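You operate a simulated robot arm through the tools that you are given. There is no shell and no other tool.

You run a simulated two-armed robot. Do the job below in one go: nothing can be reset, and whatever is moved stays where it is left.

JOB
Plug the lead for its model into the clipped alternator, test it and switch off.
Fine: read the model on the cover; plug in while the battery switch is off; one press of the green test button; the clips and the other plugs stay. Where these are worked on the way, their far stop is far enough and under half their travel is too little: battery switch.
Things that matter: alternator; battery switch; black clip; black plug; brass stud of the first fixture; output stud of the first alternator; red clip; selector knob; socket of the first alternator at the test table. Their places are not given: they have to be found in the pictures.

The check looks at the end state, three seconds after you hand in, the way a careful person would. Anything else that was tipped, shoved, dropped, spilled or broken makes it a failure. Lids that push on must go on centred and level and be pressed home; caps that screw on are set level and turned clockwise until they are tight.

ROBOT AND FRAMES
Two 7-joint arms with two-finger grippers on one trunk that stands fixed in place. Base frame: the origin is at the foot of the trunk, x ahead of it, y to its left, z up. Readings come in m, degrees, newtons and seconds.
The left shoulder is at [0.071, 0.216, 1.321], the right one opposite. With the tool pointing down near the work surface each hand reaches from about 0.16 to 0.84 m from the base axis, measured 20 degrees to its own side. Payload 3.43 kg a hand.
The TCP of each hand is the grasp point between the finger pads, 0.02 m short of the fingertips. In the tool frame z runs along the fingers and y along their closing line. The gripper opens to 0.124 m; its body begins 0.093 m behind the TCP.
Orientation is told as [roll, pitch, yaw] about the base's x, y, z axes, in that order, counted from this pose: with the fingers straight down and closing along the base's y, the tool's x points along the base's -x, its y along +y and its z along -z.

CONTROLS
- The arms move only by the tool apply_moves. It takes "left_steps", "right_steps" or both (then of equal length, played together; a hand with none holds still); each is a list of rows, each a list of 6 numbers: the shift along the tool's x, y, z in m, then the turn, a rotation vector about the tool's x, y, z in degrees. In form: [[x, y, z, rx, ry, rz], ...]. A call has 1 to 20 rows; each row shifts and turns the commanded pose from where the row before left it, along the tool's axes as they then stand. "left_grip" and "right_grip" are, for a hand that has rows, the opening in per cent of the stroke, from 0 (shut) to 100 (fully open), set as the call begins (left out, the last holds). A row lasts 0.2 s, in which the tool goes at most 0.05 m and 8.6 degrees; a call with a longer step from one row to the next is refused whole, and so is a gripper value outside its range. Where a pose cannot be reached the arm comes as near as it can. A force on the tool above 40 N (or 10 N above the force at the start of the call, whichever is more), or a blocked arm, ends the call early, and 0.2 s more pass. The fingers move at their own pace (about 0.072 m/s each) and stop on an object; they squeeze with about 28 N. The grip force told is the motor's: it shows also when the fingers shut on nothing. Time passes only in rows, and 0.2 s behind the last, so rows that do not move let the fingers close. It gives the time, the measured TCP pose, the force on the tool (base axes), the opening and the grip force at its end, in the units of the frame above (readings bear some noise), with the torque about the TCP (base axes, N m) and any sound that the robot's microphone picked up.
- Cameras (640 x 400 px; columns grow to the right, rows downward): "scene" is now at [0.1778, -0.0462, 1.4878]; the picture's right is [-0.58, -0.81, 0.00], its down [-0.52, 0.37, -0.77] and it looks along [0.63, -0.45, -0.64] (base axes); focal length 269 px, centre (320, 200). "left" rides on the left gripper at [0.082, -0.014, -0.14] in its tool frame; the picture's right is [0.17, 0.99, 0.00], its down [-0.83, 0.14, -0.54] and it looks along [-0.53, 0.09, 0.84] (tool axes); focal length 243 px, centre (320, 200). "right" rides on the right gripper at [0.082, 0.014, -0.14] in its tool frame; the picture's right is [-0.17, 0.99, 0.00], its down [-0.83, -0.14, -0.54] and it looks along [-0.53, -0.09, 0.84] (tool axes); focal length 243 px, centre (320, 200).
- camera(camera): a new picture of that camera. No time passes.
- lift_body(by): moves the trunk up (or, below 0, down) by that many m; the arms and the scene camera ride with it, the base frame stays. It gives what a move gives, with no picture.
- head_to(pan, tilt): turns the head with the scene camera to pan (to the left, within 80 degrees either way) and tilt (down, from -29 to 69), counted from straight ahead of the robot (the tilt from the chest, where the trunk bows). It gives what a move gives.
- locate(camera, pixels): for up to 12 pixels [column, row] of the newest picture of that camera ("zoom" is the newest enlarged one), the place [x, y, z] in the base frame of the surface seen there, good to about 0.002 m. No time passes.
- inspect(camera, box): a new picture of the part [left, top, right, bottom] of that camera's present view, enlarged. No time passes.
- job_done(): hands the job in; it is judged then, once.

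Open the grippers and draw the arms clear of the work before you hand the job in, unless the task says otherwise.

The tools are called after ">>>" as a command line: name --argument value ..., lists and objects as JSON in quotes. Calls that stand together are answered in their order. apply_moves: Moves the arms, as the interface text tells. Its arguments: {"type":"object","properties":{"left_steps":{"type":"array"},"left_grip":{"type":"number"},"right_steps":{"type":"array"},"right_grip":{"type":"number"}},"required":[]} The other tools are called the same way: lift_body (by) moves the trunk up or down; head_to (pan, tilt) turns the head that bears the scene camera; camera (camera) takes a picture; locate (camera, pixels) gives the place of the surface under pixels of a picture; inspect (camera, box) takes an enlarged picture of a part of a camera's view; job_done () hands the job in.

At the start:

```text
time_s: 0.0
left_eef_pos: [0.3553, -0.0177, 1.2855]
left_orientation: [0.0, 0.0, 0.0]
left_ft_force: [0.1, 0.7, -0.1]
left_torque: [0.0, -0.02, -0.01]
left_opening: 0.1239
left_finger_force: 0.0
right_eef_pos: [0.3423, -0.4758, 1.3104]
right_orientation: [0.0, 0.0, 0.0]
right_ft_force: [0.1, 0.6, 1.0]
right_torque: [0.0, 0.03, -0.01]
right_opening: 0.1244
right_finger_force: 0.1
trunk travel left (down, up): [-0.475, 0.116]
head pan, tilt (commanded): [-35.5, 39.4]
```

scene: 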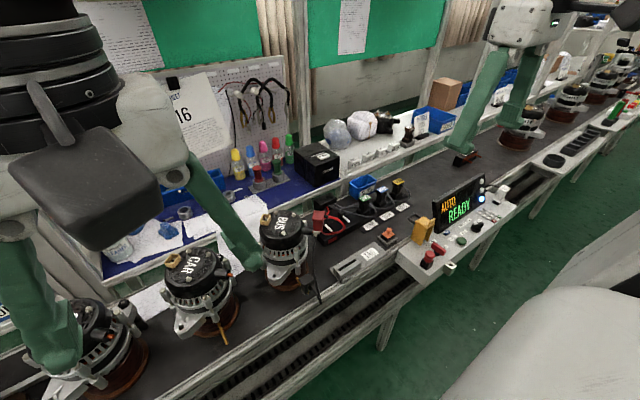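
right: 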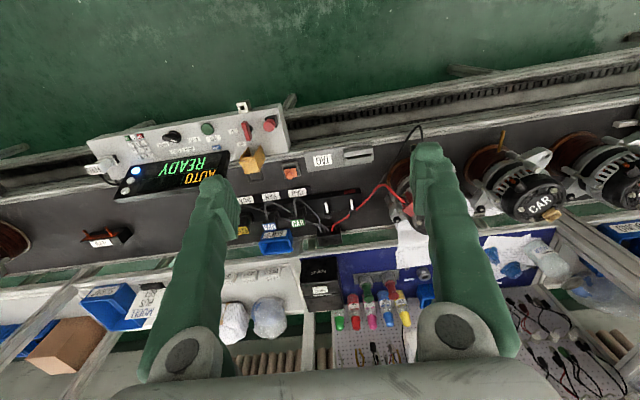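
left: 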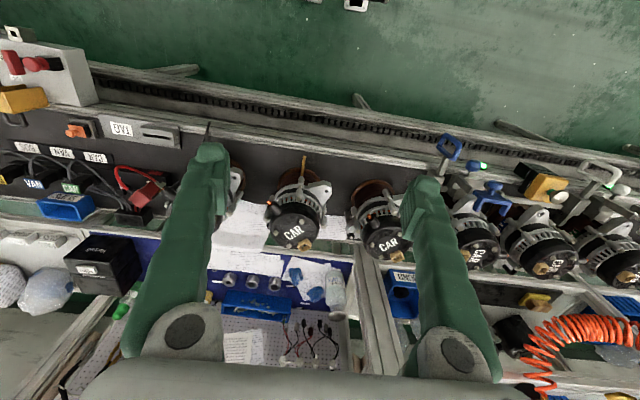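

The scene shows alternators on the bench, with the "BUS"-looking one near pixel (285,230), the plugs near (380,195) and the control panel near (455,230). I enlarge those parts first.

>>> inspect --camera "scene" --box '[230, 160, 430, 300]'

>>> inspect --camera "scene" --box '[380, 160, 530, 280]'

>>> inspect --camera "right" --box '[80, 90, 440, 270]'

```text
2.86 times, centred on (330, 230) of scene
```

zoom: 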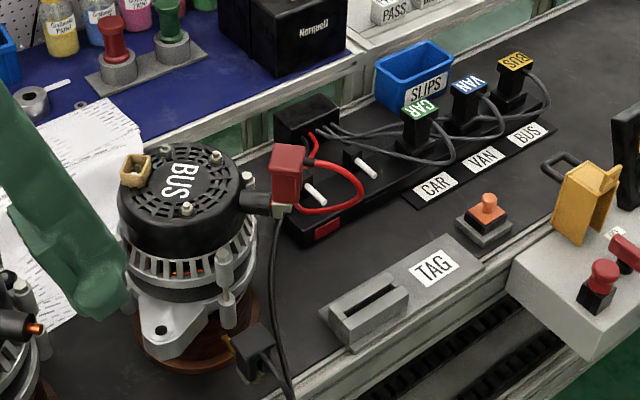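

```text
3.33 times, centred on (455, 220) of scene
```

zoom: 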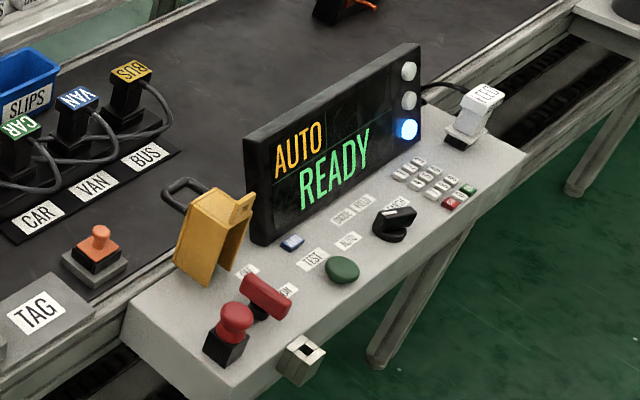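

```text
1.78 times, centred on (260, 180) of right
```

zoom: 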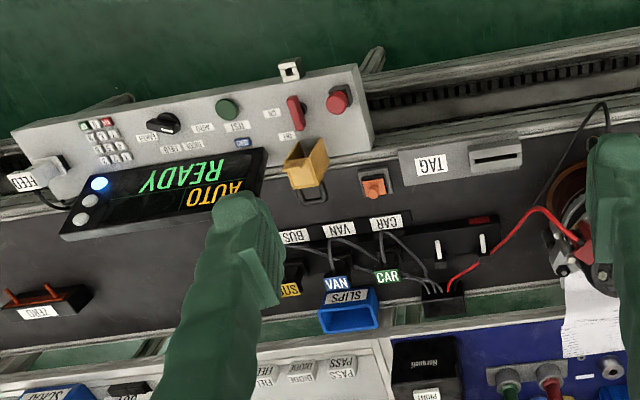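

The clipped alternator's cover reads BUS, with the red clip on it and the black clip at its foot. I get a tighter look at the panel and plugs from here.

>>> inspect --camera "scene" --box '[425, 190, 505, 260]'

>>> inspect --camera "scene" --box '[345, 165, 425, 235]'

>>> inspect --camera "scene" --box '[255, 195, 345, 305]'

```text
5.71 times, centred on (465, 225) of scene
```

zoom: 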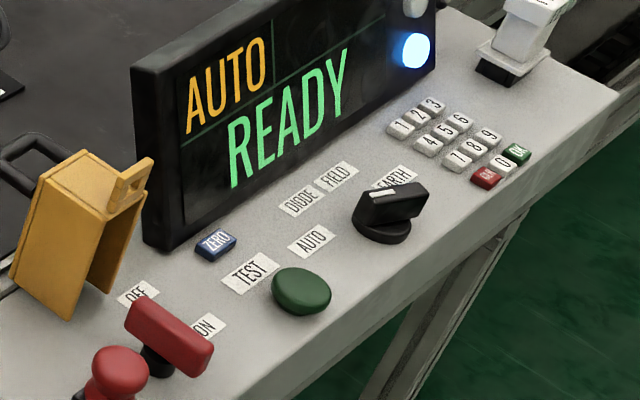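

```text
5.71 times, centred on (385, 200) of scene
```

zoom: 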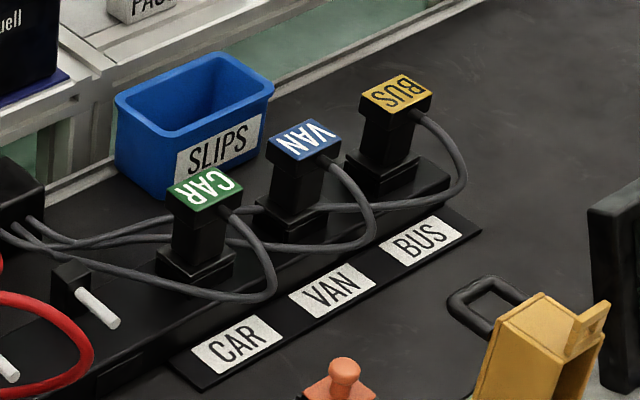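

```text
3.64 times, centred on (300, 250) of scene
```

zoom: 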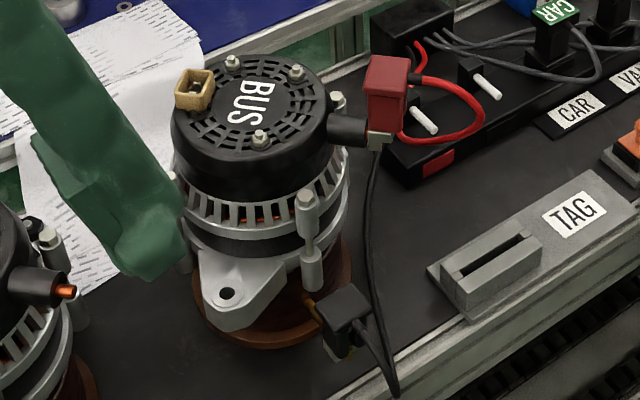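

I take positions of the plugs, the socket and the panel controls from enlarged views. First the plug area.

>>> inspect --camera "scene" --box '[345, 165, 425, 235]'

>>> locate --camera "zoom" --pixels '[[363, 94], [402, 110], [431, 94], [394, 76], [397, 93], [385, 165], [305, 140], [205, 187], [437, 238], [460, 195], [420, 260], [560, 150]]'

>>> inspect --camera "scene" --box '[255, 195, 345, 305]'

>>> locate --camera "zoom" --pixels '[[178, 88], [190, 110], [212, 92], [204, 70], [195, 90], [255, 90], [392, 75], [380, 140], [342, 310], [335, 345], [270, 335], [395, 380]]'

>>> inspect --camera "scene" --box '[425, 190, 505, 260]'

>>> locate --camera "zoom" --pixels '[[302, 290], [145, 303], [205, 355], [138, 295], [205, 325], [115, 365], [390, 200], [250, 272], [310, 240], [80, 220], [135, 170], [330, 340]]'

```text
5.71 times, centred on (385, 200) of scene
```

zoom: 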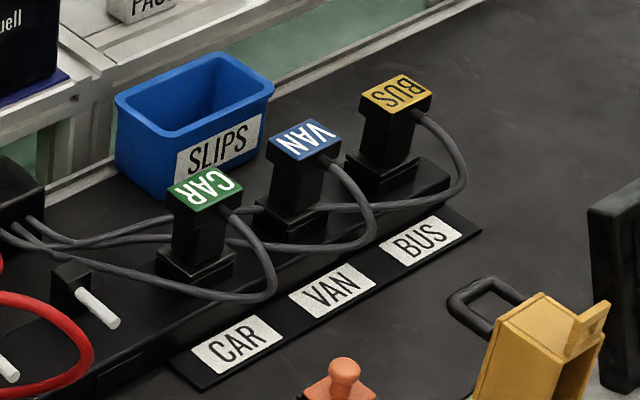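

```text
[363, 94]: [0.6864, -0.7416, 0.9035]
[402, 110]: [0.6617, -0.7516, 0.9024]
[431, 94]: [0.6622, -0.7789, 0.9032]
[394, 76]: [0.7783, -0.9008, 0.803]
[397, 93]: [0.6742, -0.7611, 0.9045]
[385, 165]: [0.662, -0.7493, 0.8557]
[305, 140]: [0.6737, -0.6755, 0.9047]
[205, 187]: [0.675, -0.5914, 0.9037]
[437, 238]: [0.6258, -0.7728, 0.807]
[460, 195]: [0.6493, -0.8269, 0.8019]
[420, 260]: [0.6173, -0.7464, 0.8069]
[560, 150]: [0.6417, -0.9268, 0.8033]
```

```text
3.64 times, centred on (300, 250) of scene
```

zoom: 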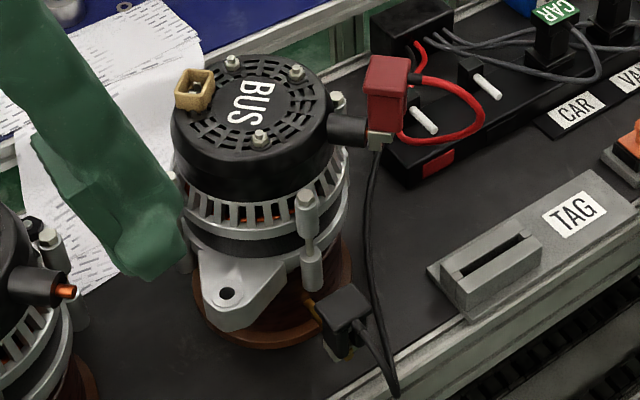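

```text
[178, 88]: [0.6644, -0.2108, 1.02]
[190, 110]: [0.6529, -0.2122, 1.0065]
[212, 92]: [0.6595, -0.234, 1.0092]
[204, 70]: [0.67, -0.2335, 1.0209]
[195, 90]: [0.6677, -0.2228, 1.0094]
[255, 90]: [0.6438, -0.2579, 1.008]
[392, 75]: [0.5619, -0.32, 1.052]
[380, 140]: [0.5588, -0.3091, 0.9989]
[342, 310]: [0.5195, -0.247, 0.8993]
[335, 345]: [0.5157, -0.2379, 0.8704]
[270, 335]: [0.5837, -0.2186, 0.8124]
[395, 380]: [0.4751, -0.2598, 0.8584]
```

```text
5.71 times, centred on (465, 225) of scene
```

zoom: 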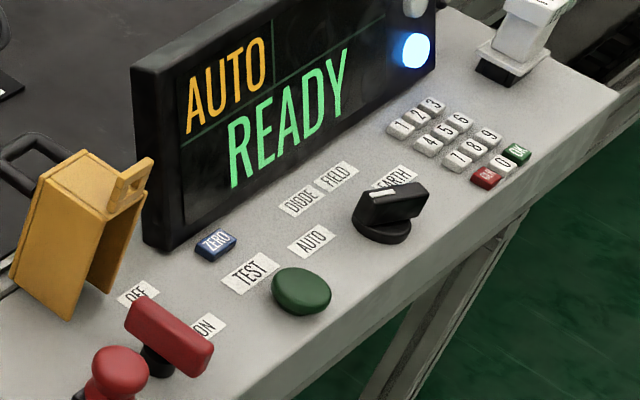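

```text
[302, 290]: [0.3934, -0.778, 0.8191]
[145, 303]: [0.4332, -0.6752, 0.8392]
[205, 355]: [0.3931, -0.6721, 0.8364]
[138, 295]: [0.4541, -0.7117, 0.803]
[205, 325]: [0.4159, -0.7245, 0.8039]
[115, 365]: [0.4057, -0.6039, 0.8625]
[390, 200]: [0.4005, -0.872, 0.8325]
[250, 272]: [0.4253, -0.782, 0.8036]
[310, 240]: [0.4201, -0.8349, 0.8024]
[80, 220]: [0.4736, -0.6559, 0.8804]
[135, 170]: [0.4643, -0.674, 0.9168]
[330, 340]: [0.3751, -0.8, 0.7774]
```

The BUS plug head sits at about (0.674, -0.761, 0.904), the socket at about (0.664, -0.222, 1.02), and the battery switch bar near (0.413, -0.674, 0.837). I first move the left hand out of the way, to the left at its height.

>>> apply_moves --left_steps '[[0, 0.04, 0, 0, 0, 0], [0, 0.04, 0, 0, 0, 0], [0, 0.04, 0, 0, 0, 0], [0, 0.04, 0, 0, 0, 0], [0, 0.04, 0, 0, 0, 0], [0, 0.04, 0, 0, 0, 0]]' --right_steps '[[0, 0, 0, 0, 0, 0], [0, 0, 0, 0, 0, 0], [0, 0, 0, 0, 0, 0], [0, 0, 0, 0, 0, 0], [0, 0, 0, 0, 0, 0], [0, 0, 0, 0, 0, 0]]'

```text
time_s: 1.4
left_eef_pos: [0.3459, 0.2172, 1.2805]
left_orientation: [-0.2, -0.1, 0.1]
left_ft_force: [0.7, 0.7, 0.1]
left_torque: [-0.02, -0.03, -0.01]
left_opening: 0.1241
left_finger_force: 0.0
left hand out of reach, approached as far as the arm can: row 6
right_eef_pos: [0.3408, -0.4735, 1.3123]
right_orientation: [0.0, -0.1, 0.1]
right_ft_force: [-0.9, 0.4, 0.3]
right_torque: [-0.08, 0.0, 0.01]
right_opening: 0.1243
right_finger_force: 0.2
trunk travel left (down, up): [-0.475, 0.116]
head pan, tilt (commanded): [-35.5, 39.4]
```

The left hand is clear at y 0.217. I bring the right hand over the clipped alternator at z about 1.20, well above the red clip top (1.052), to see the socket's orientation.

>>> apply_moves --right_steps '[[-0.027, 0.034, 0.012, 0, 0, 0], [-0.027, 0.034, 0.012, 0, 0, 0], [-0.027, 0.034, 0.012, 0, 0, 0], [-0.027, 0.034, 0.012, 0, 0, 0], [-0.027, 0.034, 0.012, 0, 0, 0], [-0.027, 0.034, 0.012, 0, 0, 0], [-0.027, 0.034, 0.012, 0, 0, 0], [-0.027, 0.034, 0.012, 0, 0, 0]]'

>>> camera --camera "right"

>>> camera --camera "scene"

```text
time_s: 3.2
left_eef_pos: [0.3465, 0.2142, 1.2811]
left_orientation: [0.0, -0.1, 0.2]
left_ft_force: [0.2, 0.2, 0.2]
left_torque: [0.02, -0.04, -0.02]
left_opening: 0.1241
left_finger_force: 0.0
right_eef_pos: [0.5174, -0.2535, 1.2126]
right_orientation: [0.3, -0.3, 0.0]
right_ft_force: [-0.6, 0.1, -0.3]
right_torque: [0.0, -0.01, -0.03]
right_opening: 0.124
right_finger_force: 0.0
right hand out of reach, approached as far as the arm can: row 7, 8
trunk travel left (down, up): [-0.475, 0.116]
head pan, tilt (commanded): [-35.5, 39.4]
```

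```text
taken
```

right: 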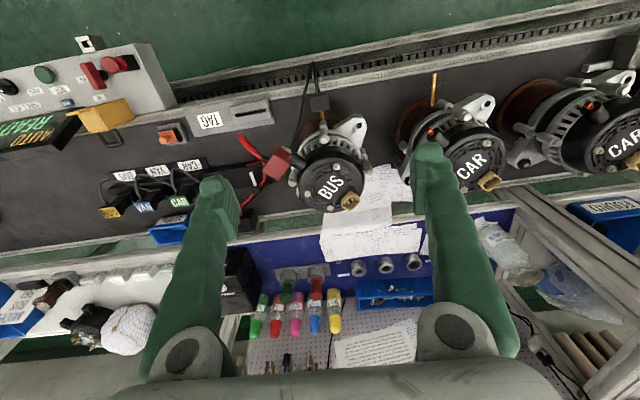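

```text
taken
```

scene: 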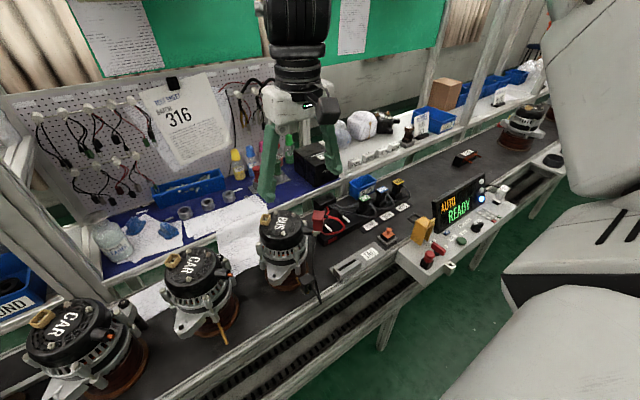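

The arm stopped short at x 0.517, but the socket is visible at about (350,200) in the right view. I enlarge it there.

>>> inspect --camera "right" --box '[270, 100, 390, 220]'

>>> inspect --camera "right" --box '[320, 180, 370, 215]'

>>> inspect --camera "right" --box '[90, 150, 210, 230]'

>>> inspect --camera "right" --box '[0, 30, 180, 150]'

```text
3.33 times, centred on (330, 160) of right
```

zoom: 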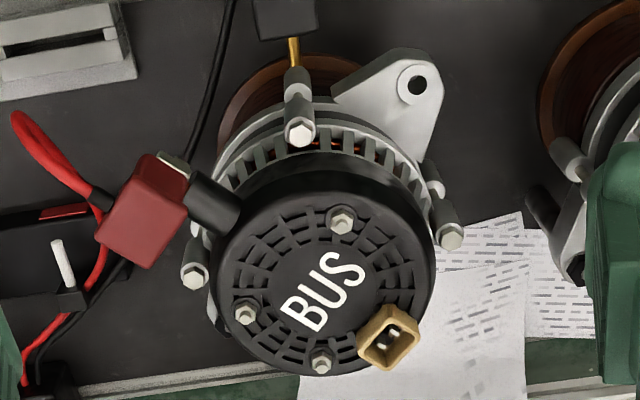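

```text
11.43 times, centred on (345, 198) of right
```

zoom: 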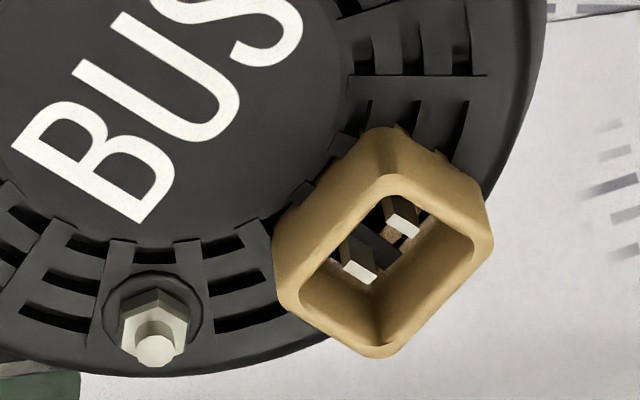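

```text
5.00 times, centred on (150, 190) of right
```

zoom: 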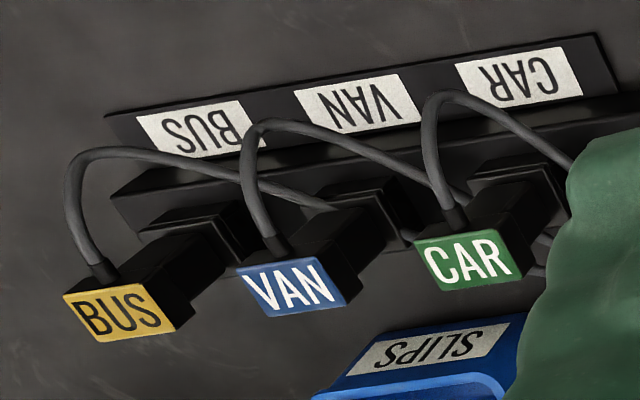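

```text
3.33 times, centred on (90, 90) of right
```

zoom: 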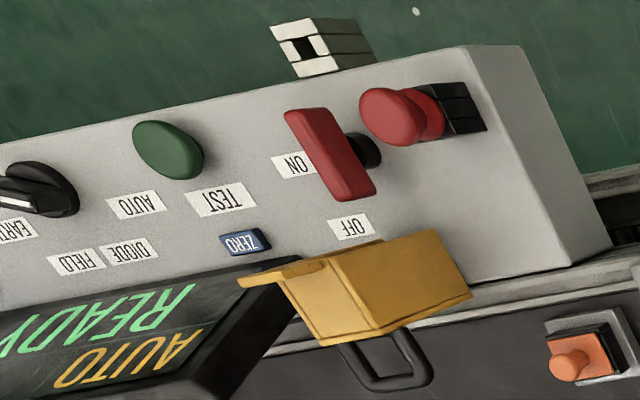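

The socket is a square box turned about 45° with two blade pins; the switch bar lies along the OFF label now. I lower the right hand by 8 cm over clear space to see the socket from nearer, checking the reach.

>>> apply_moves --right_steps '[[0, 0, 0.03, 0, 0, 0], [0, 0, 0.03, 0, 0, 0], [0, 0, 0.02, 0, 0, 0]]'

>>> camera --camera "right"

```text
time_s: 4.0
left_eef_pos: [0.3476, 0.2141, 1.2806]
left_orientation: [0.0, -0.1, 0.2]
left_ft_force: [0.4, 0.0, -0.7]
left_torque: [-0.01, 0.01, 0.0]
left_opening: 0.1239
left_finger_force: 0.0
right_eef_pos: [0.5162, -0.2534, 1.1319]
right_orientation: [0.0, 0.0, 0.1]
right_ft_force: [-0.2, 0.5, -0.2]
right_torque: [-0.03, 0.03, -0.01]
right_opening: 0.124
right_finger_force: 0.0
trunk travel left (down, up): [-0.475, 0.116]
head pan, tilt (commanded): [-35.5, 39.4]
```

```text
taken
```

right: 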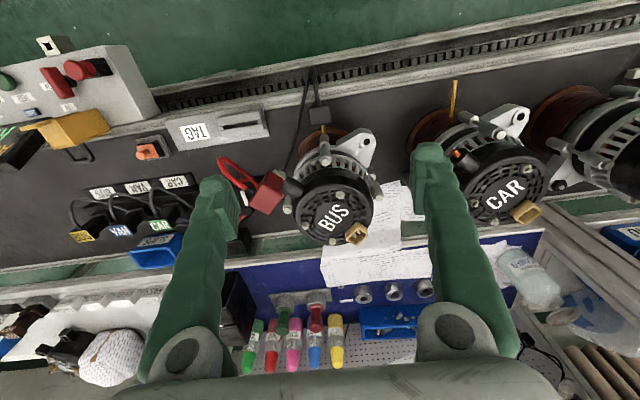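

The command is now at (0.516, -0.253, 1.132) with the socket at (355,235) in view. I move on 6 cm ahead and 3 cm left to see it from nearer.

>>> apply_moves --right_steps '[[-0.03, 0.015, 0.0, 0, 0, 0], [-0.03, 0.015, 0.0, 0, 0, 0], [-0.01, 0.0, 0.0, 0, 0, 0]]'

>>> inspect --camera "right" --box '[240, 150, 420, 280]'

```text
time_s: 4.8
left_eef_pos: [0.3455, 0.2152, 1.2821]
left_orientation: [0.0, -0.1, 0.2]
left_ft_force: [0.4, -0.8, -0.1]
left_torque: [-0.04, -0.02, 0.0]
left_opening: 0.1243
left_finger_force: 0.0
right_eef_pos: [0.5557, -0.2554, 1.1261]
right_orientation: [0.4, -0.2, 0.0]
right_ft_force: [0.1, 0.2, 0.4]
right_torque: [0.01, 0.03, -0.01]
right_opening: 0.124
right_finger_force: 0.1
right hand out of reach, approached as far as the arm can: row 1, 2, 3
trunk travel left (down, up): [-0.475, 0.116]
head pan, tilt (commanded): [-35.5, 39.4]
```

```text
3.08 times, centred on (330, 215) of right
```

zoom: 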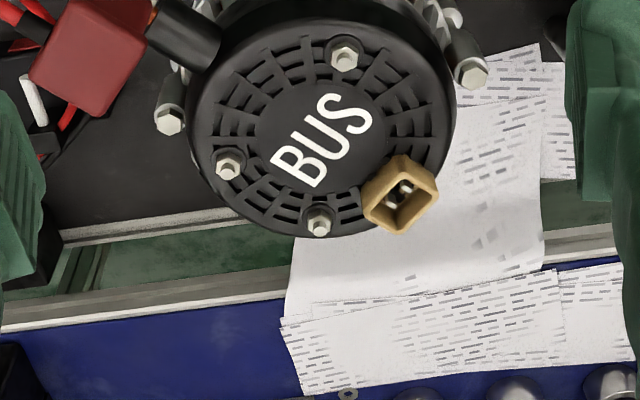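

At a vertical tool the reach ends at x 0.556 here. I tilt the fingers outward (pitch -16°) about the TCP to gain reach, then step ahead a little.

>>> apply_moves --right_steps '[[0, 0, 0, 0, -8, 0], [0, 0, 0, 0, -8, 0], [0, 0.01, 0, 0, 0, 0], [0, 0.01, 0, 0, 0, 0]]'

>>> apply_moves --right_steps '[[-0.03, 0, 0.0, 0, 0, 0], [-0.03, 0, 0.0, 0, 0, 0]]'

>>> camera --camera "right"

```text
time_s: 5.8
left_eef_pos: [0.3458, 0.2144, 1.282]
left_orientation: [-0.1, -0.1, 0.2]
left_ft_force: [0.1, -0.8, 0.2]
left_torque: [-0.01, 0.0, 0.0]
left_opening: 0.1241
left_finger_force: 0.0
right_eef_pos: [0.5557, -0.2343, 1.1255]
right_orientation: [0.0, -16.1, 0.0]
right_ft_force: [-0.4, -0.1, 0.3]
right_torque: [-0.04, -0.01, -0.02]
right_opening: 0.1243
right_finger_force: 0.0
trunk travel left (down, up): [-0.475, 0.116]
head pan, tilt (commanded): [-35.5, 39.4]
```

```text
time_s: 6.4
left_eef_pos: [0.3492, 0.2132, 1.281]
left_orientation: [0.0, -0.1, 0.3]
left_ft_force: [0.9, 0.1, 0.3]
left_torque: [-0.02, 0.02, -0.02]
left_opening: 0.1239
left_finger_force: 0.0
right_eef_pos: [0.613, -0.2345, 1.1404]
right_orientation: [0.0, -16.0, 0.0]
right_ft_force: [0.1, -0.3, 0.0]
right_torque: [0.01, 0.02, 0.01]
right_opening: 0.124
right_finger_force: 0.0
trunk travel left (down, up): [-0.475, 0.116]
head pan, tilt (commanded): [-35.5, 39.4]
```

```text
taken
```

right: 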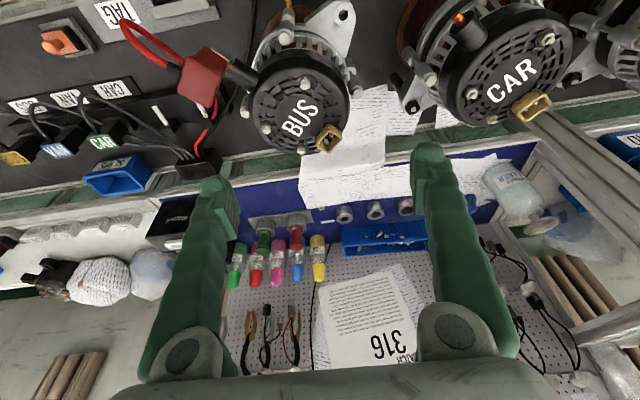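

Tilting gives plenty more reach (x 0.613 at z 1.14). The socket is now at (330,137); I enlarge it and locate its rim and pins.

>>> inspect --camera "right" --box '[308, 118, 352, 156]'

>>> inspect --camera "scene" --box '[150, 70, 230, 170]'

```text
10.53 times, centred on (330, 137) of right
```

zoom: 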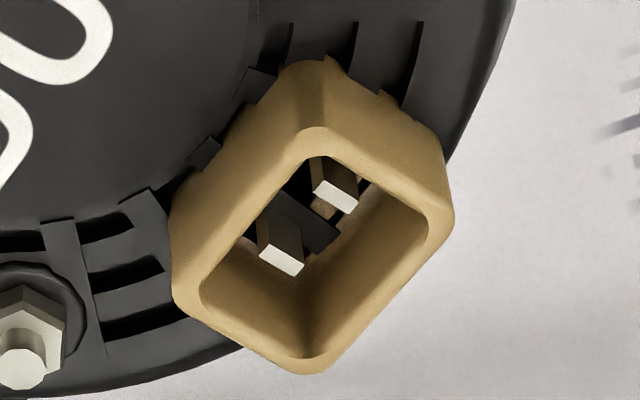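

```text
4.00 times, centred on (190, 120) of scene
```

zoom: 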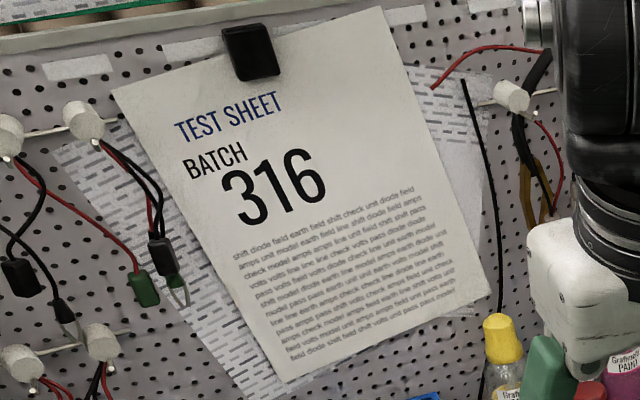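

I locate the rim corners and pin tops of the socket in this enlarged view (I retake it so it is the newest).

>>> inspect --camera "right" --box '[308, 118, 352, 156]'

>>> locate --camera "zoom" --pixels '[[315, 142], [438, 205], [310, 364], [188, 290], [250, 215], [380, 172], [370, 290], [250, 330], [333, 197], [282, 260], [300, 230], [330, 240]]'

>>> locate --camera "zoom" --pixels '[[218, 252], [283, 172], [350, 157], [410, 187], [400, 255], [340, 327], [280, 348], [220, 308], [100, 100], [60, 190], [500, 30], [120, 370]]'

```text
10.53 times, centred on (330, 137) of right
```

zoom: 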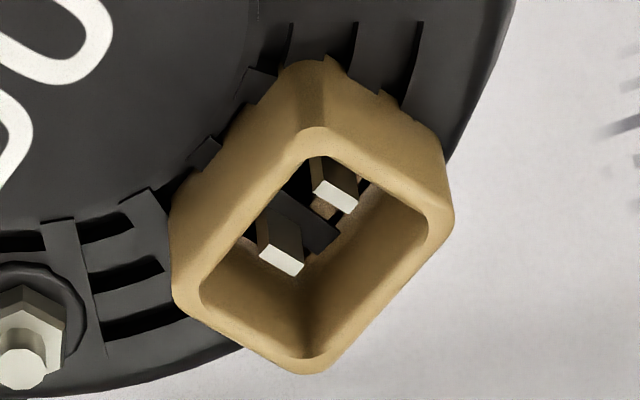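

```text
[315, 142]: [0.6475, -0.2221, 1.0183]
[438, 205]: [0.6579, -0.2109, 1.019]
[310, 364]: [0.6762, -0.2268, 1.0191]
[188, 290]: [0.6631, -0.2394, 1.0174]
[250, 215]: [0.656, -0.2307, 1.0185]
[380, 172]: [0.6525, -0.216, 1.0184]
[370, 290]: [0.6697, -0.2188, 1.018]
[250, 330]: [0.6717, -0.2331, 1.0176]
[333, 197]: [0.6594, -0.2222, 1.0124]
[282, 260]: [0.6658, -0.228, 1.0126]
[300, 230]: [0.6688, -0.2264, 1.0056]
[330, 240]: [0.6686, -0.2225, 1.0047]
```

```text
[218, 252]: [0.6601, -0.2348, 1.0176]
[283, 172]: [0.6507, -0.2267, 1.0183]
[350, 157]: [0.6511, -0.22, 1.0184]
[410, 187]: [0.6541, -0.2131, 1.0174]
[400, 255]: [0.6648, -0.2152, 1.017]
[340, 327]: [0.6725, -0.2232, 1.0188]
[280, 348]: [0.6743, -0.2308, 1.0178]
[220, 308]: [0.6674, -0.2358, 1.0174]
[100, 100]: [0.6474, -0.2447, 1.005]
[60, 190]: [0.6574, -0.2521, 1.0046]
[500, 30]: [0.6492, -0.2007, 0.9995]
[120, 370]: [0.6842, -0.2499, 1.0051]
```

The socket rim is at z 1.018, centre about (0.661, -0.225), a rectangle with its long axis and pin row along about -44° in the base xy-plane. Now I swing the right hand at this height over to the BUS plug to look at it closely.

>>> apply_moves --right_steps '[[0.01, -0.04, -0.003, 0, 0, 0], [0.01, -0.04, -0.003, 0, 0, 0], [0.01, -0.04, -0.003, 0, 0, 0], [0.01, -0.04, -0.003, 0, 0, 0], [0.01, -0.04, -0.003, 0, 0, 0], [0.01, -0.04, -0.003, 0, 0, 0], [0.01, -0.04, -0.003, 0, 0, 0], [0.01, -0.04, -0.003, 0, 0, 0], [0.01, -0.04, -0.003, 0, 0, 0], [0.01, -0.04, -0.003, 0, 0, 0]]'

>>> apply_moves --right_steps '[[0, -0.03, 0.02, 0, -7, 0], [0, -0.03, 0.02, 0, -7, 0], [0, -0.02, 0.01, 0, 0, 0]]'

>>> camera --camera "right"

```text
time_s: 8.6
left_eef_pos: [0.3467, 0.2128, 1.2806]
left_orientation: [0.0, 0.0, 0.2]
left_ft_force: [0.1, 0.0, 0.5]
left_torque: [0.03, 0.0, 0.01]
left_opening: 0.1241
left_finger_force: 0.0
right_eef_pos: [0.509, -0.6332, 1.1445]
right_orientation: [0.0, -16.0, 0.0]
right_ft_force: [-0.4, 0.7, 0.2]
right_torque: [0.0, -0.02, -0.02]
right_opening: 0.1238
right_finger_force: 0.2
trunk travel left (down, up): [-0.475, 0.116]
head pan, tilt (commanded): [-35.5, 39.4]
```

```text
time_s: 9.4
left_eef_pos: [0.3459, 0.2172, 1.2805]
left_orientation: [-0.2, -0.2, 0.1]
left_ft_force: [0.4, 0.8, 0.9]
left_torque: [-0.07, -0.03, 0.0]
left_opening: 0.124
left_finger_force: 0.0
right_eef_pos: [0.5253, -0.7052, 1.1021]
right_orientation: [-0.2, -29.9, 0.2]
right_ft_force: [0.3, 0.4, -0.6]
right_torque: [-0.08, -0.01, -0.06]
right_opening: 0.1239
right_finger_force: 0.1
right hand out of reach, approached as far as the arm can: row 2
trunk travel left (down, up): [-0.475, 0.116]
head pan, tilt (commanded): [-35.5, 39.4]
```

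```text
taken
```

right: 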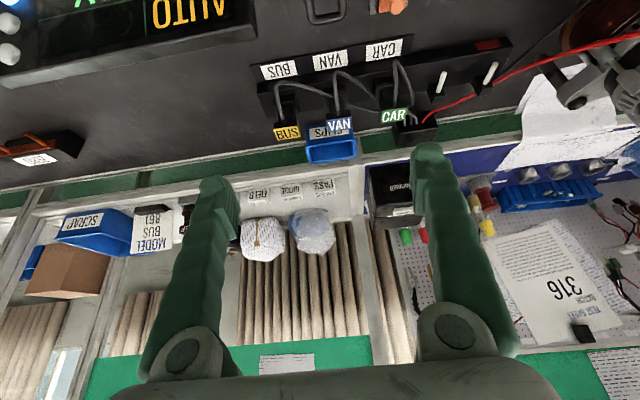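

The plugs are at (288,133) BUS, (340,125) VAN, (395,115) CAR. I enlarge them.

>>> inspect --camera "right" --box '[240, 70, 360, 150]'

>>> locate --camera "zoom" --pixels '[[185, 315], [318, 310], [325, 365], [190, 372], [255, 340], [200, 240], [290, 270], [150, 255], [120, 210], [470, 220], [60, 200], [245, 250]]'

```text
5.00 times, centred on (300, 110) of right
```

zoom: 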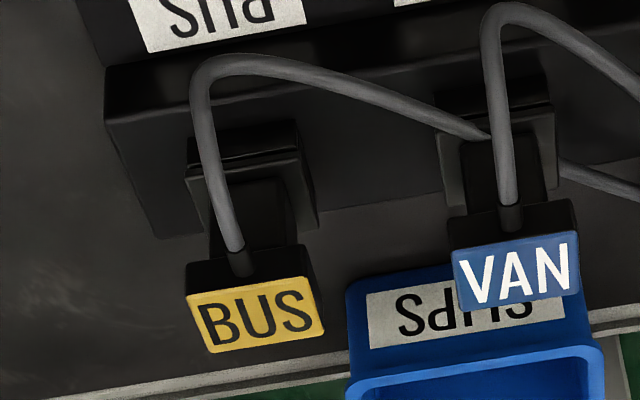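

```text
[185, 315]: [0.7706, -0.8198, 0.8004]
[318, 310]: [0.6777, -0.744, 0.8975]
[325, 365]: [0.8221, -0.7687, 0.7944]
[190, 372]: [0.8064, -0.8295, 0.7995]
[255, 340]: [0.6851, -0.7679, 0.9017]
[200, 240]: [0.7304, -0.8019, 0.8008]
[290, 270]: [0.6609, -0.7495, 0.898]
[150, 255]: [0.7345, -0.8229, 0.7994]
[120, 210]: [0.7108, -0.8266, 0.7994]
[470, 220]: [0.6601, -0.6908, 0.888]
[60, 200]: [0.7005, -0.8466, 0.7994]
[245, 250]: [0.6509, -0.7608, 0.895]
```

The plug has a wide head with the BUS label and a narrower body below it. I locate the head's corners and the body more carefully.

>>> inspect --camera "right" --box '[268, 90, 318, 145]'

>>> locate --camera "zoom" --pixels '[[200, 290], [200, 320], [300, 280]]'

```text
7.27 times, centred on (293, 118) of right
```

zoom: 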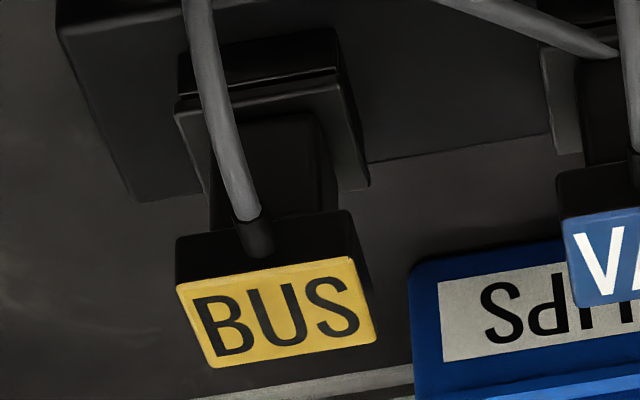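

```text
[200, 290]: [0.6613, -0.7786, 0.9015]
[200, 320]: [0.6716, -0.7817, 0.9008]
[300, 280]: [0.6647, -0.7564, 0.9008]
```

>>> locate --camera "zoom" --pixels '[[186, 288], [344, 264], [370, 335], [214, 360], [190, 250], [340, 225], [365, 305], [220, 190], [315, 150], [310, 190], [200, 105], [345, 140]]'

```text
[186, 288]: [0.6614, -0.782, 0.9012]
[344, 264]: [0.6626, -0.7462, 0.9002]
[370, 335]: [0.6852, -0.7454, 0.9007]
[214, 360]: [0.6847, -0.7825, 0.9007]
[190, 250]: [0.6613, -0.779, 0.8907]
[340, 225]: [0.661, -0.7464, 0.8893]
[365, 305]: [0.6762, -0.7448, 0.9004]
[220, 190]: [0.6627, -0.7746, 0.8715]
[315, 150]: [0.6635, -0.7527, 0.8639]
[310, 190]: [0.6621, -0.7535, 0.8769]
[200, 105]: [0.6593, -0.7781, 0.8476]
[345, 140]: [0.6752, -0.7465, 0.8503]
```

Head: x 0.661–0.686, y -0.783 to -0.745, top z about 0.902, bottom about 0.882; collar top at 0.850. I check where the BUS cable runs so the fingers do not snag it.

>>> inspect --camera "right" --box '[240, 60, 440, 150]'

>>> locate --camera "zoom" --pixels '[[121, 130], [118, 100], [150, 87], [200, 95], [245, 110], [280, 120], [330, 65], [309, 120], [500, 40], [365, 205], [315, 210], [450, 170]]'

```text
3.20 times, centred on (340, 105) of right
```

zoom: 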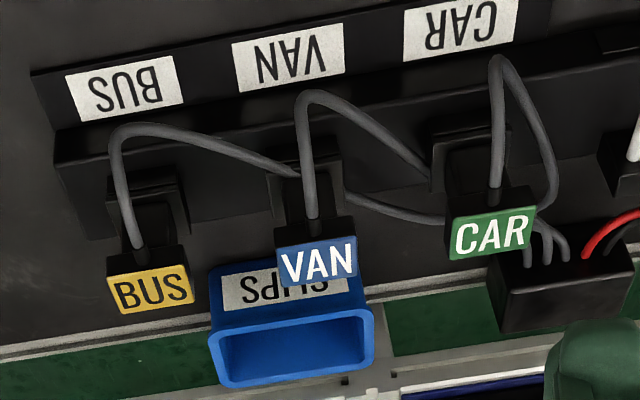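

```text
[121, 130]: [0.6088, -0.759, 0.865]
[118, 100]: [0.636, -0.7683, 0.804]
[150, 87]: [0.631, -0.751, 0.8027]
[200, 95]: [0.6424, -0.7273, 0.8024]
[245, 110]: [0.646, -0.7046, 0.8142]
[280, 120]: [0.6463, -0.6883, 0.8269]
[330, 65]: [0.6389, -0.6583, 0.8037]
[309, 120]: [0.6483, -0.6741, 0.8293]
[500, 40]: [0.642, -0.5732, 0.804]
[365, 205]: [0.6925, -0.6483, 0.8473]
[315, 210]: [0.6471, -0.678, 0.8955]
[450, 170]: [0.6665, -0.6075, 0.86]
```

The cable's high point is about (0.609, -0.759, 0.865), so it stays clear of the finger paths. Before lowering the hand I check the display's height and place, since the wrist camera passes near it.

>>> inspect --camera "scene" --box '[400, 150, 530, 280]'

>>> camera --camera "scene"

```text
3.08 times, centred on (465, 215) of scene
```

zoom: 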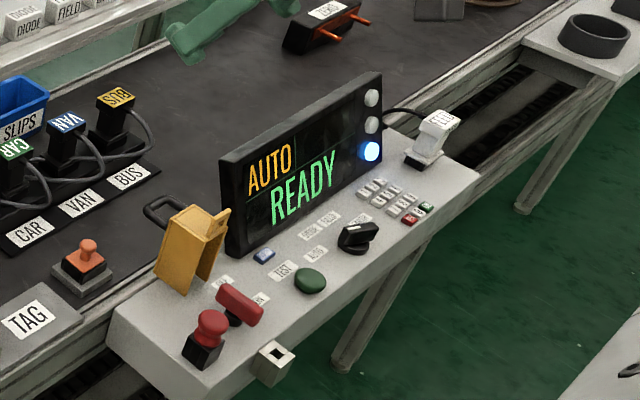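

```text
taken
```

scene: 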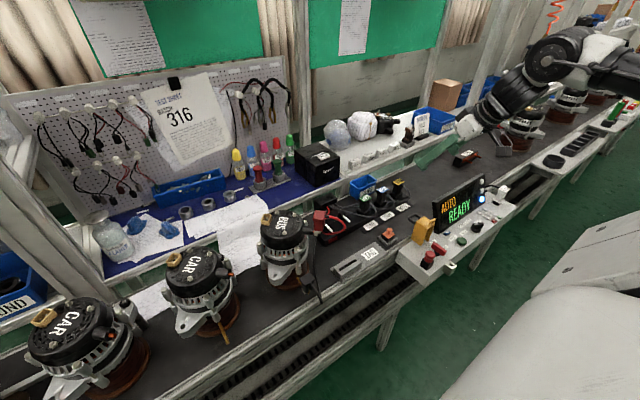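

I locate the display's top edge and other panel features in the enlarged view.

>>> locate --camera "zoom" --pixels '[[225, 158], [300, 112], [378, 78], [240, 250], [235, 300], [220, 292], [250, 312], [260, 300], [310, 281], [358, 238], [213, 320], [185, 245]]'

```text
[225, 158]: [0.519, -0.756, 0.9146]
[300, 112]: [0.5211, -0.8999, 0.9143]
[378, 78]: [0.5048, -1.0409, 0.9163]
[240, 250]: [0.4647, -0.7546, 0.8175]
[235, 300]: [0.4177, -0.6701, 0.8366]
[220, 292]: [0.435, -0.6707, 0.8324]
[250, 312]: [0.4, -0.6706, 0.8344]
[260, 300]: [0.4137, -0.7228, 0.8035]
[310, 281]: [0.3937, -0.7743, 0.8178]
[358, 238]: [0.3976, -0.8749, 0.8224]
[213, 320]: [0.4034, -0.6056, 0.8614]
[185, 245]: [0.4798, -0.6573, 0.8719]
```

The display's top edge is at z 0.915, so the hand clears it. I move to a pre-grasp hover above the BUS plug with the fingers narrowed to about 57 mm.

>>> apply_moves --right_steps '[[-0.0064, -0.0118, 0.0307, 0, 0, 0], [-0.0064, -0.0118, 0.0307, 0, 0, 0], [-0.0064, -0.0118, 0.0307, 0, 0, 0], [-0.0064, -0.0118, 0.0307, 0, 0, 0], [-0.0064, -0.0118, 0.0307, 0, 0, 0]]' --right_grip 46

>>> camera --camera "right"

>>> camera --camera "scene"

```text
time_s: 10.6
left_eef_pos: [0.3474, 0.2138, 1.2806]
left_orientation: [0.1, -0.1, 0.2]
left_ft_force: [-0.7, -0.3, 0.2]
left_torque: [0.0, 0.0, 0.02]
left_opening: 0.1239
left_finger_force: 0.0
right_eef_pos: [0.6329, -0.7695, 0.9853]
right_orientation: [0.0, -30.0, 0.0]
right_ft_force: [-0.3, 0.4, -0.5]
right_torque: [0.0, -0.01, -0.02]
right_opening: 0.0569
right_finger_force: 0.0
trunk travel left (down, up): [-0.475, 0.116]
head pan, tilt (commanded): [-35.5, 39.4]
```

```text
taken
```

right: 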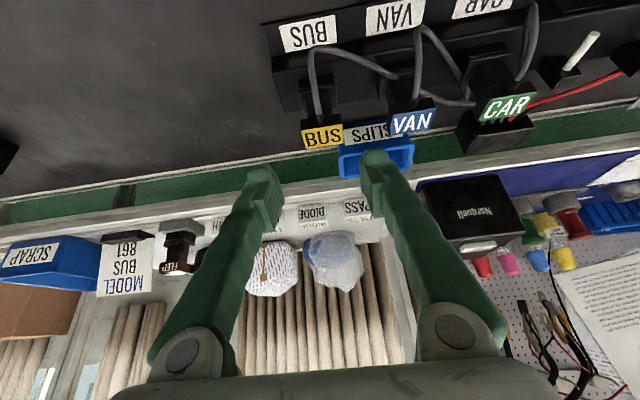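

```text
taken
```

scene: 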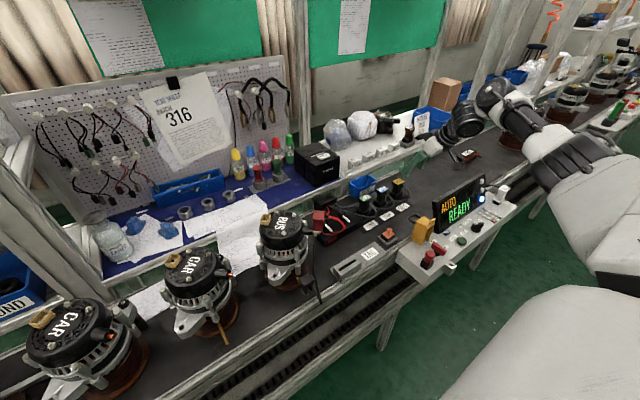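

The hover pose is reached; the BUS plug head is at (322,137). I reduce the tilt by 8° here to gain camera clearance over the display.

>>> apply_moves --right_steps '[[0, 0, 0, 0, 4, 0], [0, 0, 0, 0, 4, 0], [0, 0, 0, 0, 0, 0]]'

>>> inspect --camera "right" --box '[220, 80, 420, 240]'

```text
time_s: 11.4
left_eef_pos: [0.3464, 0.2132, 1.2816]
left_orientation: [0.0, -0.1, 0.1]
left_ft_force: [0.3, 0.2, 0.9]
left_torque: [0.0, -0.04, 0.0]
left_opening: 0.1241
left_finger_force: 0.1
right_eef_pos: [0.6307, -0.7694, 0.9838]
right_orientation: [0.1, -22.1, 0.0]
right_ft_force: [-0.2, -0.3, -0.2]
right_torque: [0.0, -0.03, 0.02]
right_opening: 0.057
right_finger_force: 0.1
trunk travel left (down, up): [-0.475, 0.116]
head pan, tilt (commanded): [-35.5, 39.4]
```

```text
2.50 times, centred on (320, 160) of right
```

zoom: 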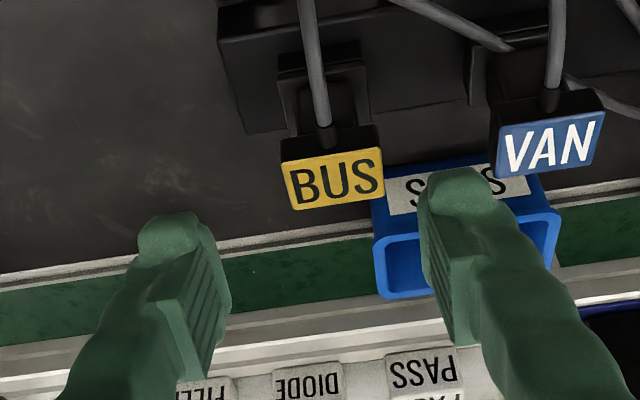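

Pitch -22° is reachable. I locate the BUS head's corners from this nearer view for the grasp.

>>> locate --camera "zoom" --pixels '[[287, 166], [376, 153], [381, 188], [297, 204], [335, 177], [285, 150], [378, 130], [325, 100], [310, 65], [498, 135], [600, 118], [500, 165]]'

```text
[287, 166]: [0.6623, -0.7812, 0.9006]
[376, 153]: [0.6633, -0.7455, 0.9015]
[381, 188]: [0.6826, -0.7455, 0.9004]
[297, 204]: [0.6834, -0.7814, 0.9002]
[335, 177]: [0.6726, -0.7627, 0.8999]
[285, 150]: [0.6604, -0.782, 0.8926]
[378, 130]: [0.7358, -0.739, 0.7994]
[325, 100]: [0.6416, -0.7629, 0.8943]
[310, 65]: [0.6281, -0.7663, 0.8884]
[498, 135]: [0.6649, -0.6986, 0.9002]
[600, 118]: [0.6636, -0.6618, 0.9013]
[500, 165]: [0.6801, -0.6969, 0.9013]
```

The head centre is (0.6735, -0.7635), top z 0.901. I go down along the tool axis about two thirds of the way and check the alignment.

>>> apply_moves --right_steps '[[-0.0018, 0.003, 0.02, 0, 0, 0], [-0.0018, 0.003, 0.02, 0, 0, 0], [0, 0, 0.02, 0, 0, 0], [0, 0, 0, 0, 0, 0]]'

>>> camera --camera "right"

```text
time_s: 12.4
left_eef_pos: [0.3478, 0.2137, 1.2822]
left_orientation: [0.0, -0.1, 0.2]
left_ft_force: [-0.1, 0.4, -0.1]
left_torque: [0.01, -0.02, 0.01]
left_opening: 0.1241
left_finger_force: 0.0
right_eef_pos: [0.6585, -0.7612, 0.9292]
right_orientation: [-0.1, -22.0, 0.0]
right_ft_force: [0.1, -0.1, -0.7]
right_torque: [0.04, 0.01, 0.02]
right_opening: 0.0571
right_finger_force: 0.1
trunk travel left (down, up): [-0.475, 0.116]
head pan, tilt (commanded): [-35.5, 39.4]
```

```text
taken
```

right: 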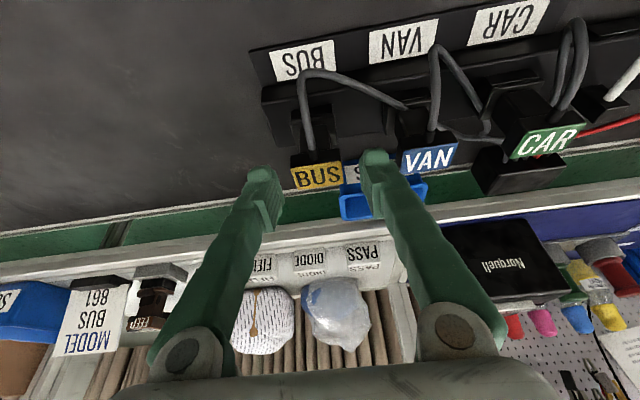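

The head at (318,175) lies between the fingertips and clear of VAN. I go the last 44 mm along the tool axis.

>>> apply_moves --right_steps '[[0.0005, -0.001, 0.015, 0, 0, 0], [0.0005, 0, 0.015, 0, 0, 0], [0.0005, 0, 0.013, 0, 0, 0], [0, 0, 0, 0, 0, 0]]'

>>> camera --camera "right"

>>> inspect --camera "scene" --box '[340, 120, 520, 260]'

```text
time_s: 13.4
left_eef_pos: [0.3468, 0.2145, 1.2812]
left_orientation: [0.0, -0.1, 0.2]
left_ft_force: [-1.0, 0.4, 0.5]
left_torque: [0.01, -0.01, 0.0]
left_opening: 0.1239
left_finger_force: 0.0
right_eef_pos: [0.672, -0.7632, 0.889]
right_orientation: [0.1, -22.0, 0.0]
right_ft_force: [-0.1, -0.9, 0.1]
right_torque: [0.02, 0.0, 0.0]
right_opening: 0.057
right_finger_force: 0.1
trunk travel left (down, up): [-0.475, 0.116]
head pan, tilt (commanded): [-35.5, 39.4]
```

```text
taken
```

right: 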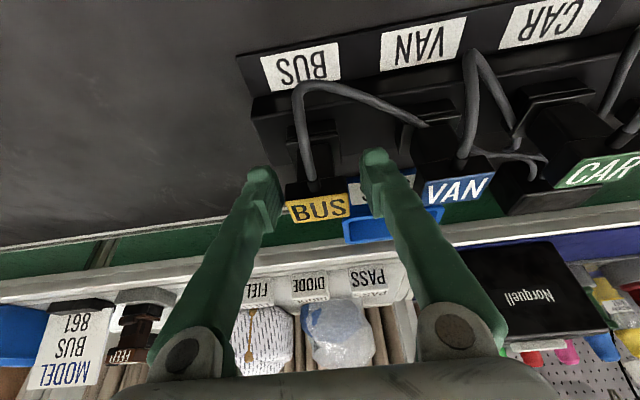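

```text
2.86 times, centred on (430, 190) of scene
```

zoom: 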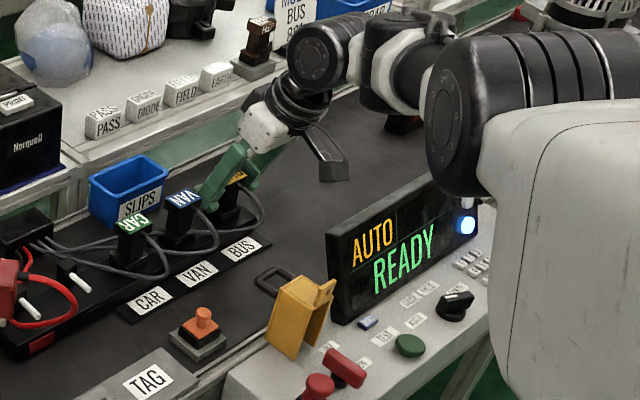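

The fingers straddle the head. The elbow looks near the panel in the scene view, so I check its height before closing.

>>> locate --camera "zoom" --pixels '[[520, 370], [490, 220], [445, 180], [335, 175], [495, 300], [560, 390], [215, 195], [232, 180]]'

```text
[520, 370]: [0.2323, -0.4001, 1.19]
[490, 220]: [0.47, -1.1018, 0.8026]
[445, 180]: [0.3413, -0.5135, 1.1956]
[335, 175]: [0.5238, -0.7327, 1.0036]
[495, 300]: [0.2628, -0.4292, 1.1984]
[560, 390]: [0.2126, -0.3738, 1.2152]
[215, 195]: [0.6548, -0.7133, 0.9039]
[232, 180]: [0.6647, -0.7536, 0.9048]
```

The elbow is at z 1.19, well clear. I close the fingers on the plug head.

>>> apply_moves --right_steps '[[0, 0, 0, 0, 0, 0], [0, 0, 0, 0, 0, 0], [0, 0, 0, 0, 0, 0]]' --right_grip 0

>>> camera --camera "right"

```text
time_s: 14.2
left_eef_pos: [0.3475, 0.2142, 1.2808]
left_orientation: [0.0, -0.1, 0.1]
left_ft_force: [0.2, 0.0, 0.5]
left_torque: [-0.02, -0.02, -0.03]
left_opening: 0.124
left_finger_force: 0.1
right_eef_pos: [0.6722, -0.7641, 0.889]
right_orientation: [0.0, -22.0, -0.1]
right_ft_force: [-0.3, -1.2, -2.2]
right_torque: [-0.1, 0.02, -0.02]
right_opening: 0.0347
right_finger_force: 27.6
trunk travel left (down, up): [-0.475, 0.116]
head pan, tilt (commanded): [-35.5, 39.4]
```

```text
taken
```

right: 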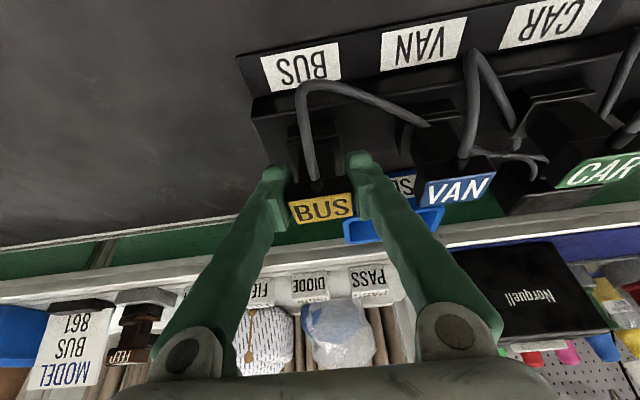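

The head is gripped (34.7 mm, 27.6 N). I pull straight up in base z in small steps.

>>> apply_moves --right_steps '[[-0.0019, 0, -0.0046, 0, 0, 0], [-0.0019, 0, -0.0046, 0, 0, 0], [-0.0019, 0, -0.0046, 0, 0, 0], [-0.0019, 0, -0.0046, 0, 0, 0]]'

>>> camera --camera "right"

```text
time_s: 15.2
left_eef_pos: [0.3466, 0.2149, 1.2823]
left_orientation: [-0.1, -0.1, 0.2]
left_ft_force: [-0.7, 0.4, -0.9]
left_torque: [0.02, -0.02, 0.02]
left_opening: 0.1242
left_finger_force: 0.1
right_eef_pos: [0.6724, -0.7648, 0.9108]
right_orientation: [-0.1, -22.0, 0.0]
right_ft_force: [-0.9, 0.1, 0.0]
right_torque: [-0.05, -0.01, 0.0]
right_opening: 0.0346
right_finger_force: 28.0
trunk travel left (down, up): [-0.475, 0.116]
head pan, tilt (commanded): [-35.5, 39.4]
```

```text
taken
```

right: 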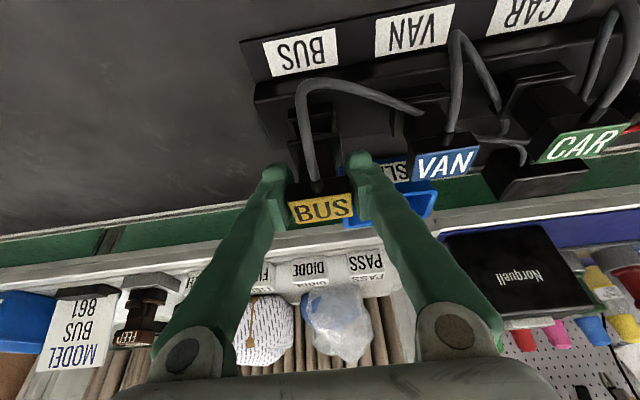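

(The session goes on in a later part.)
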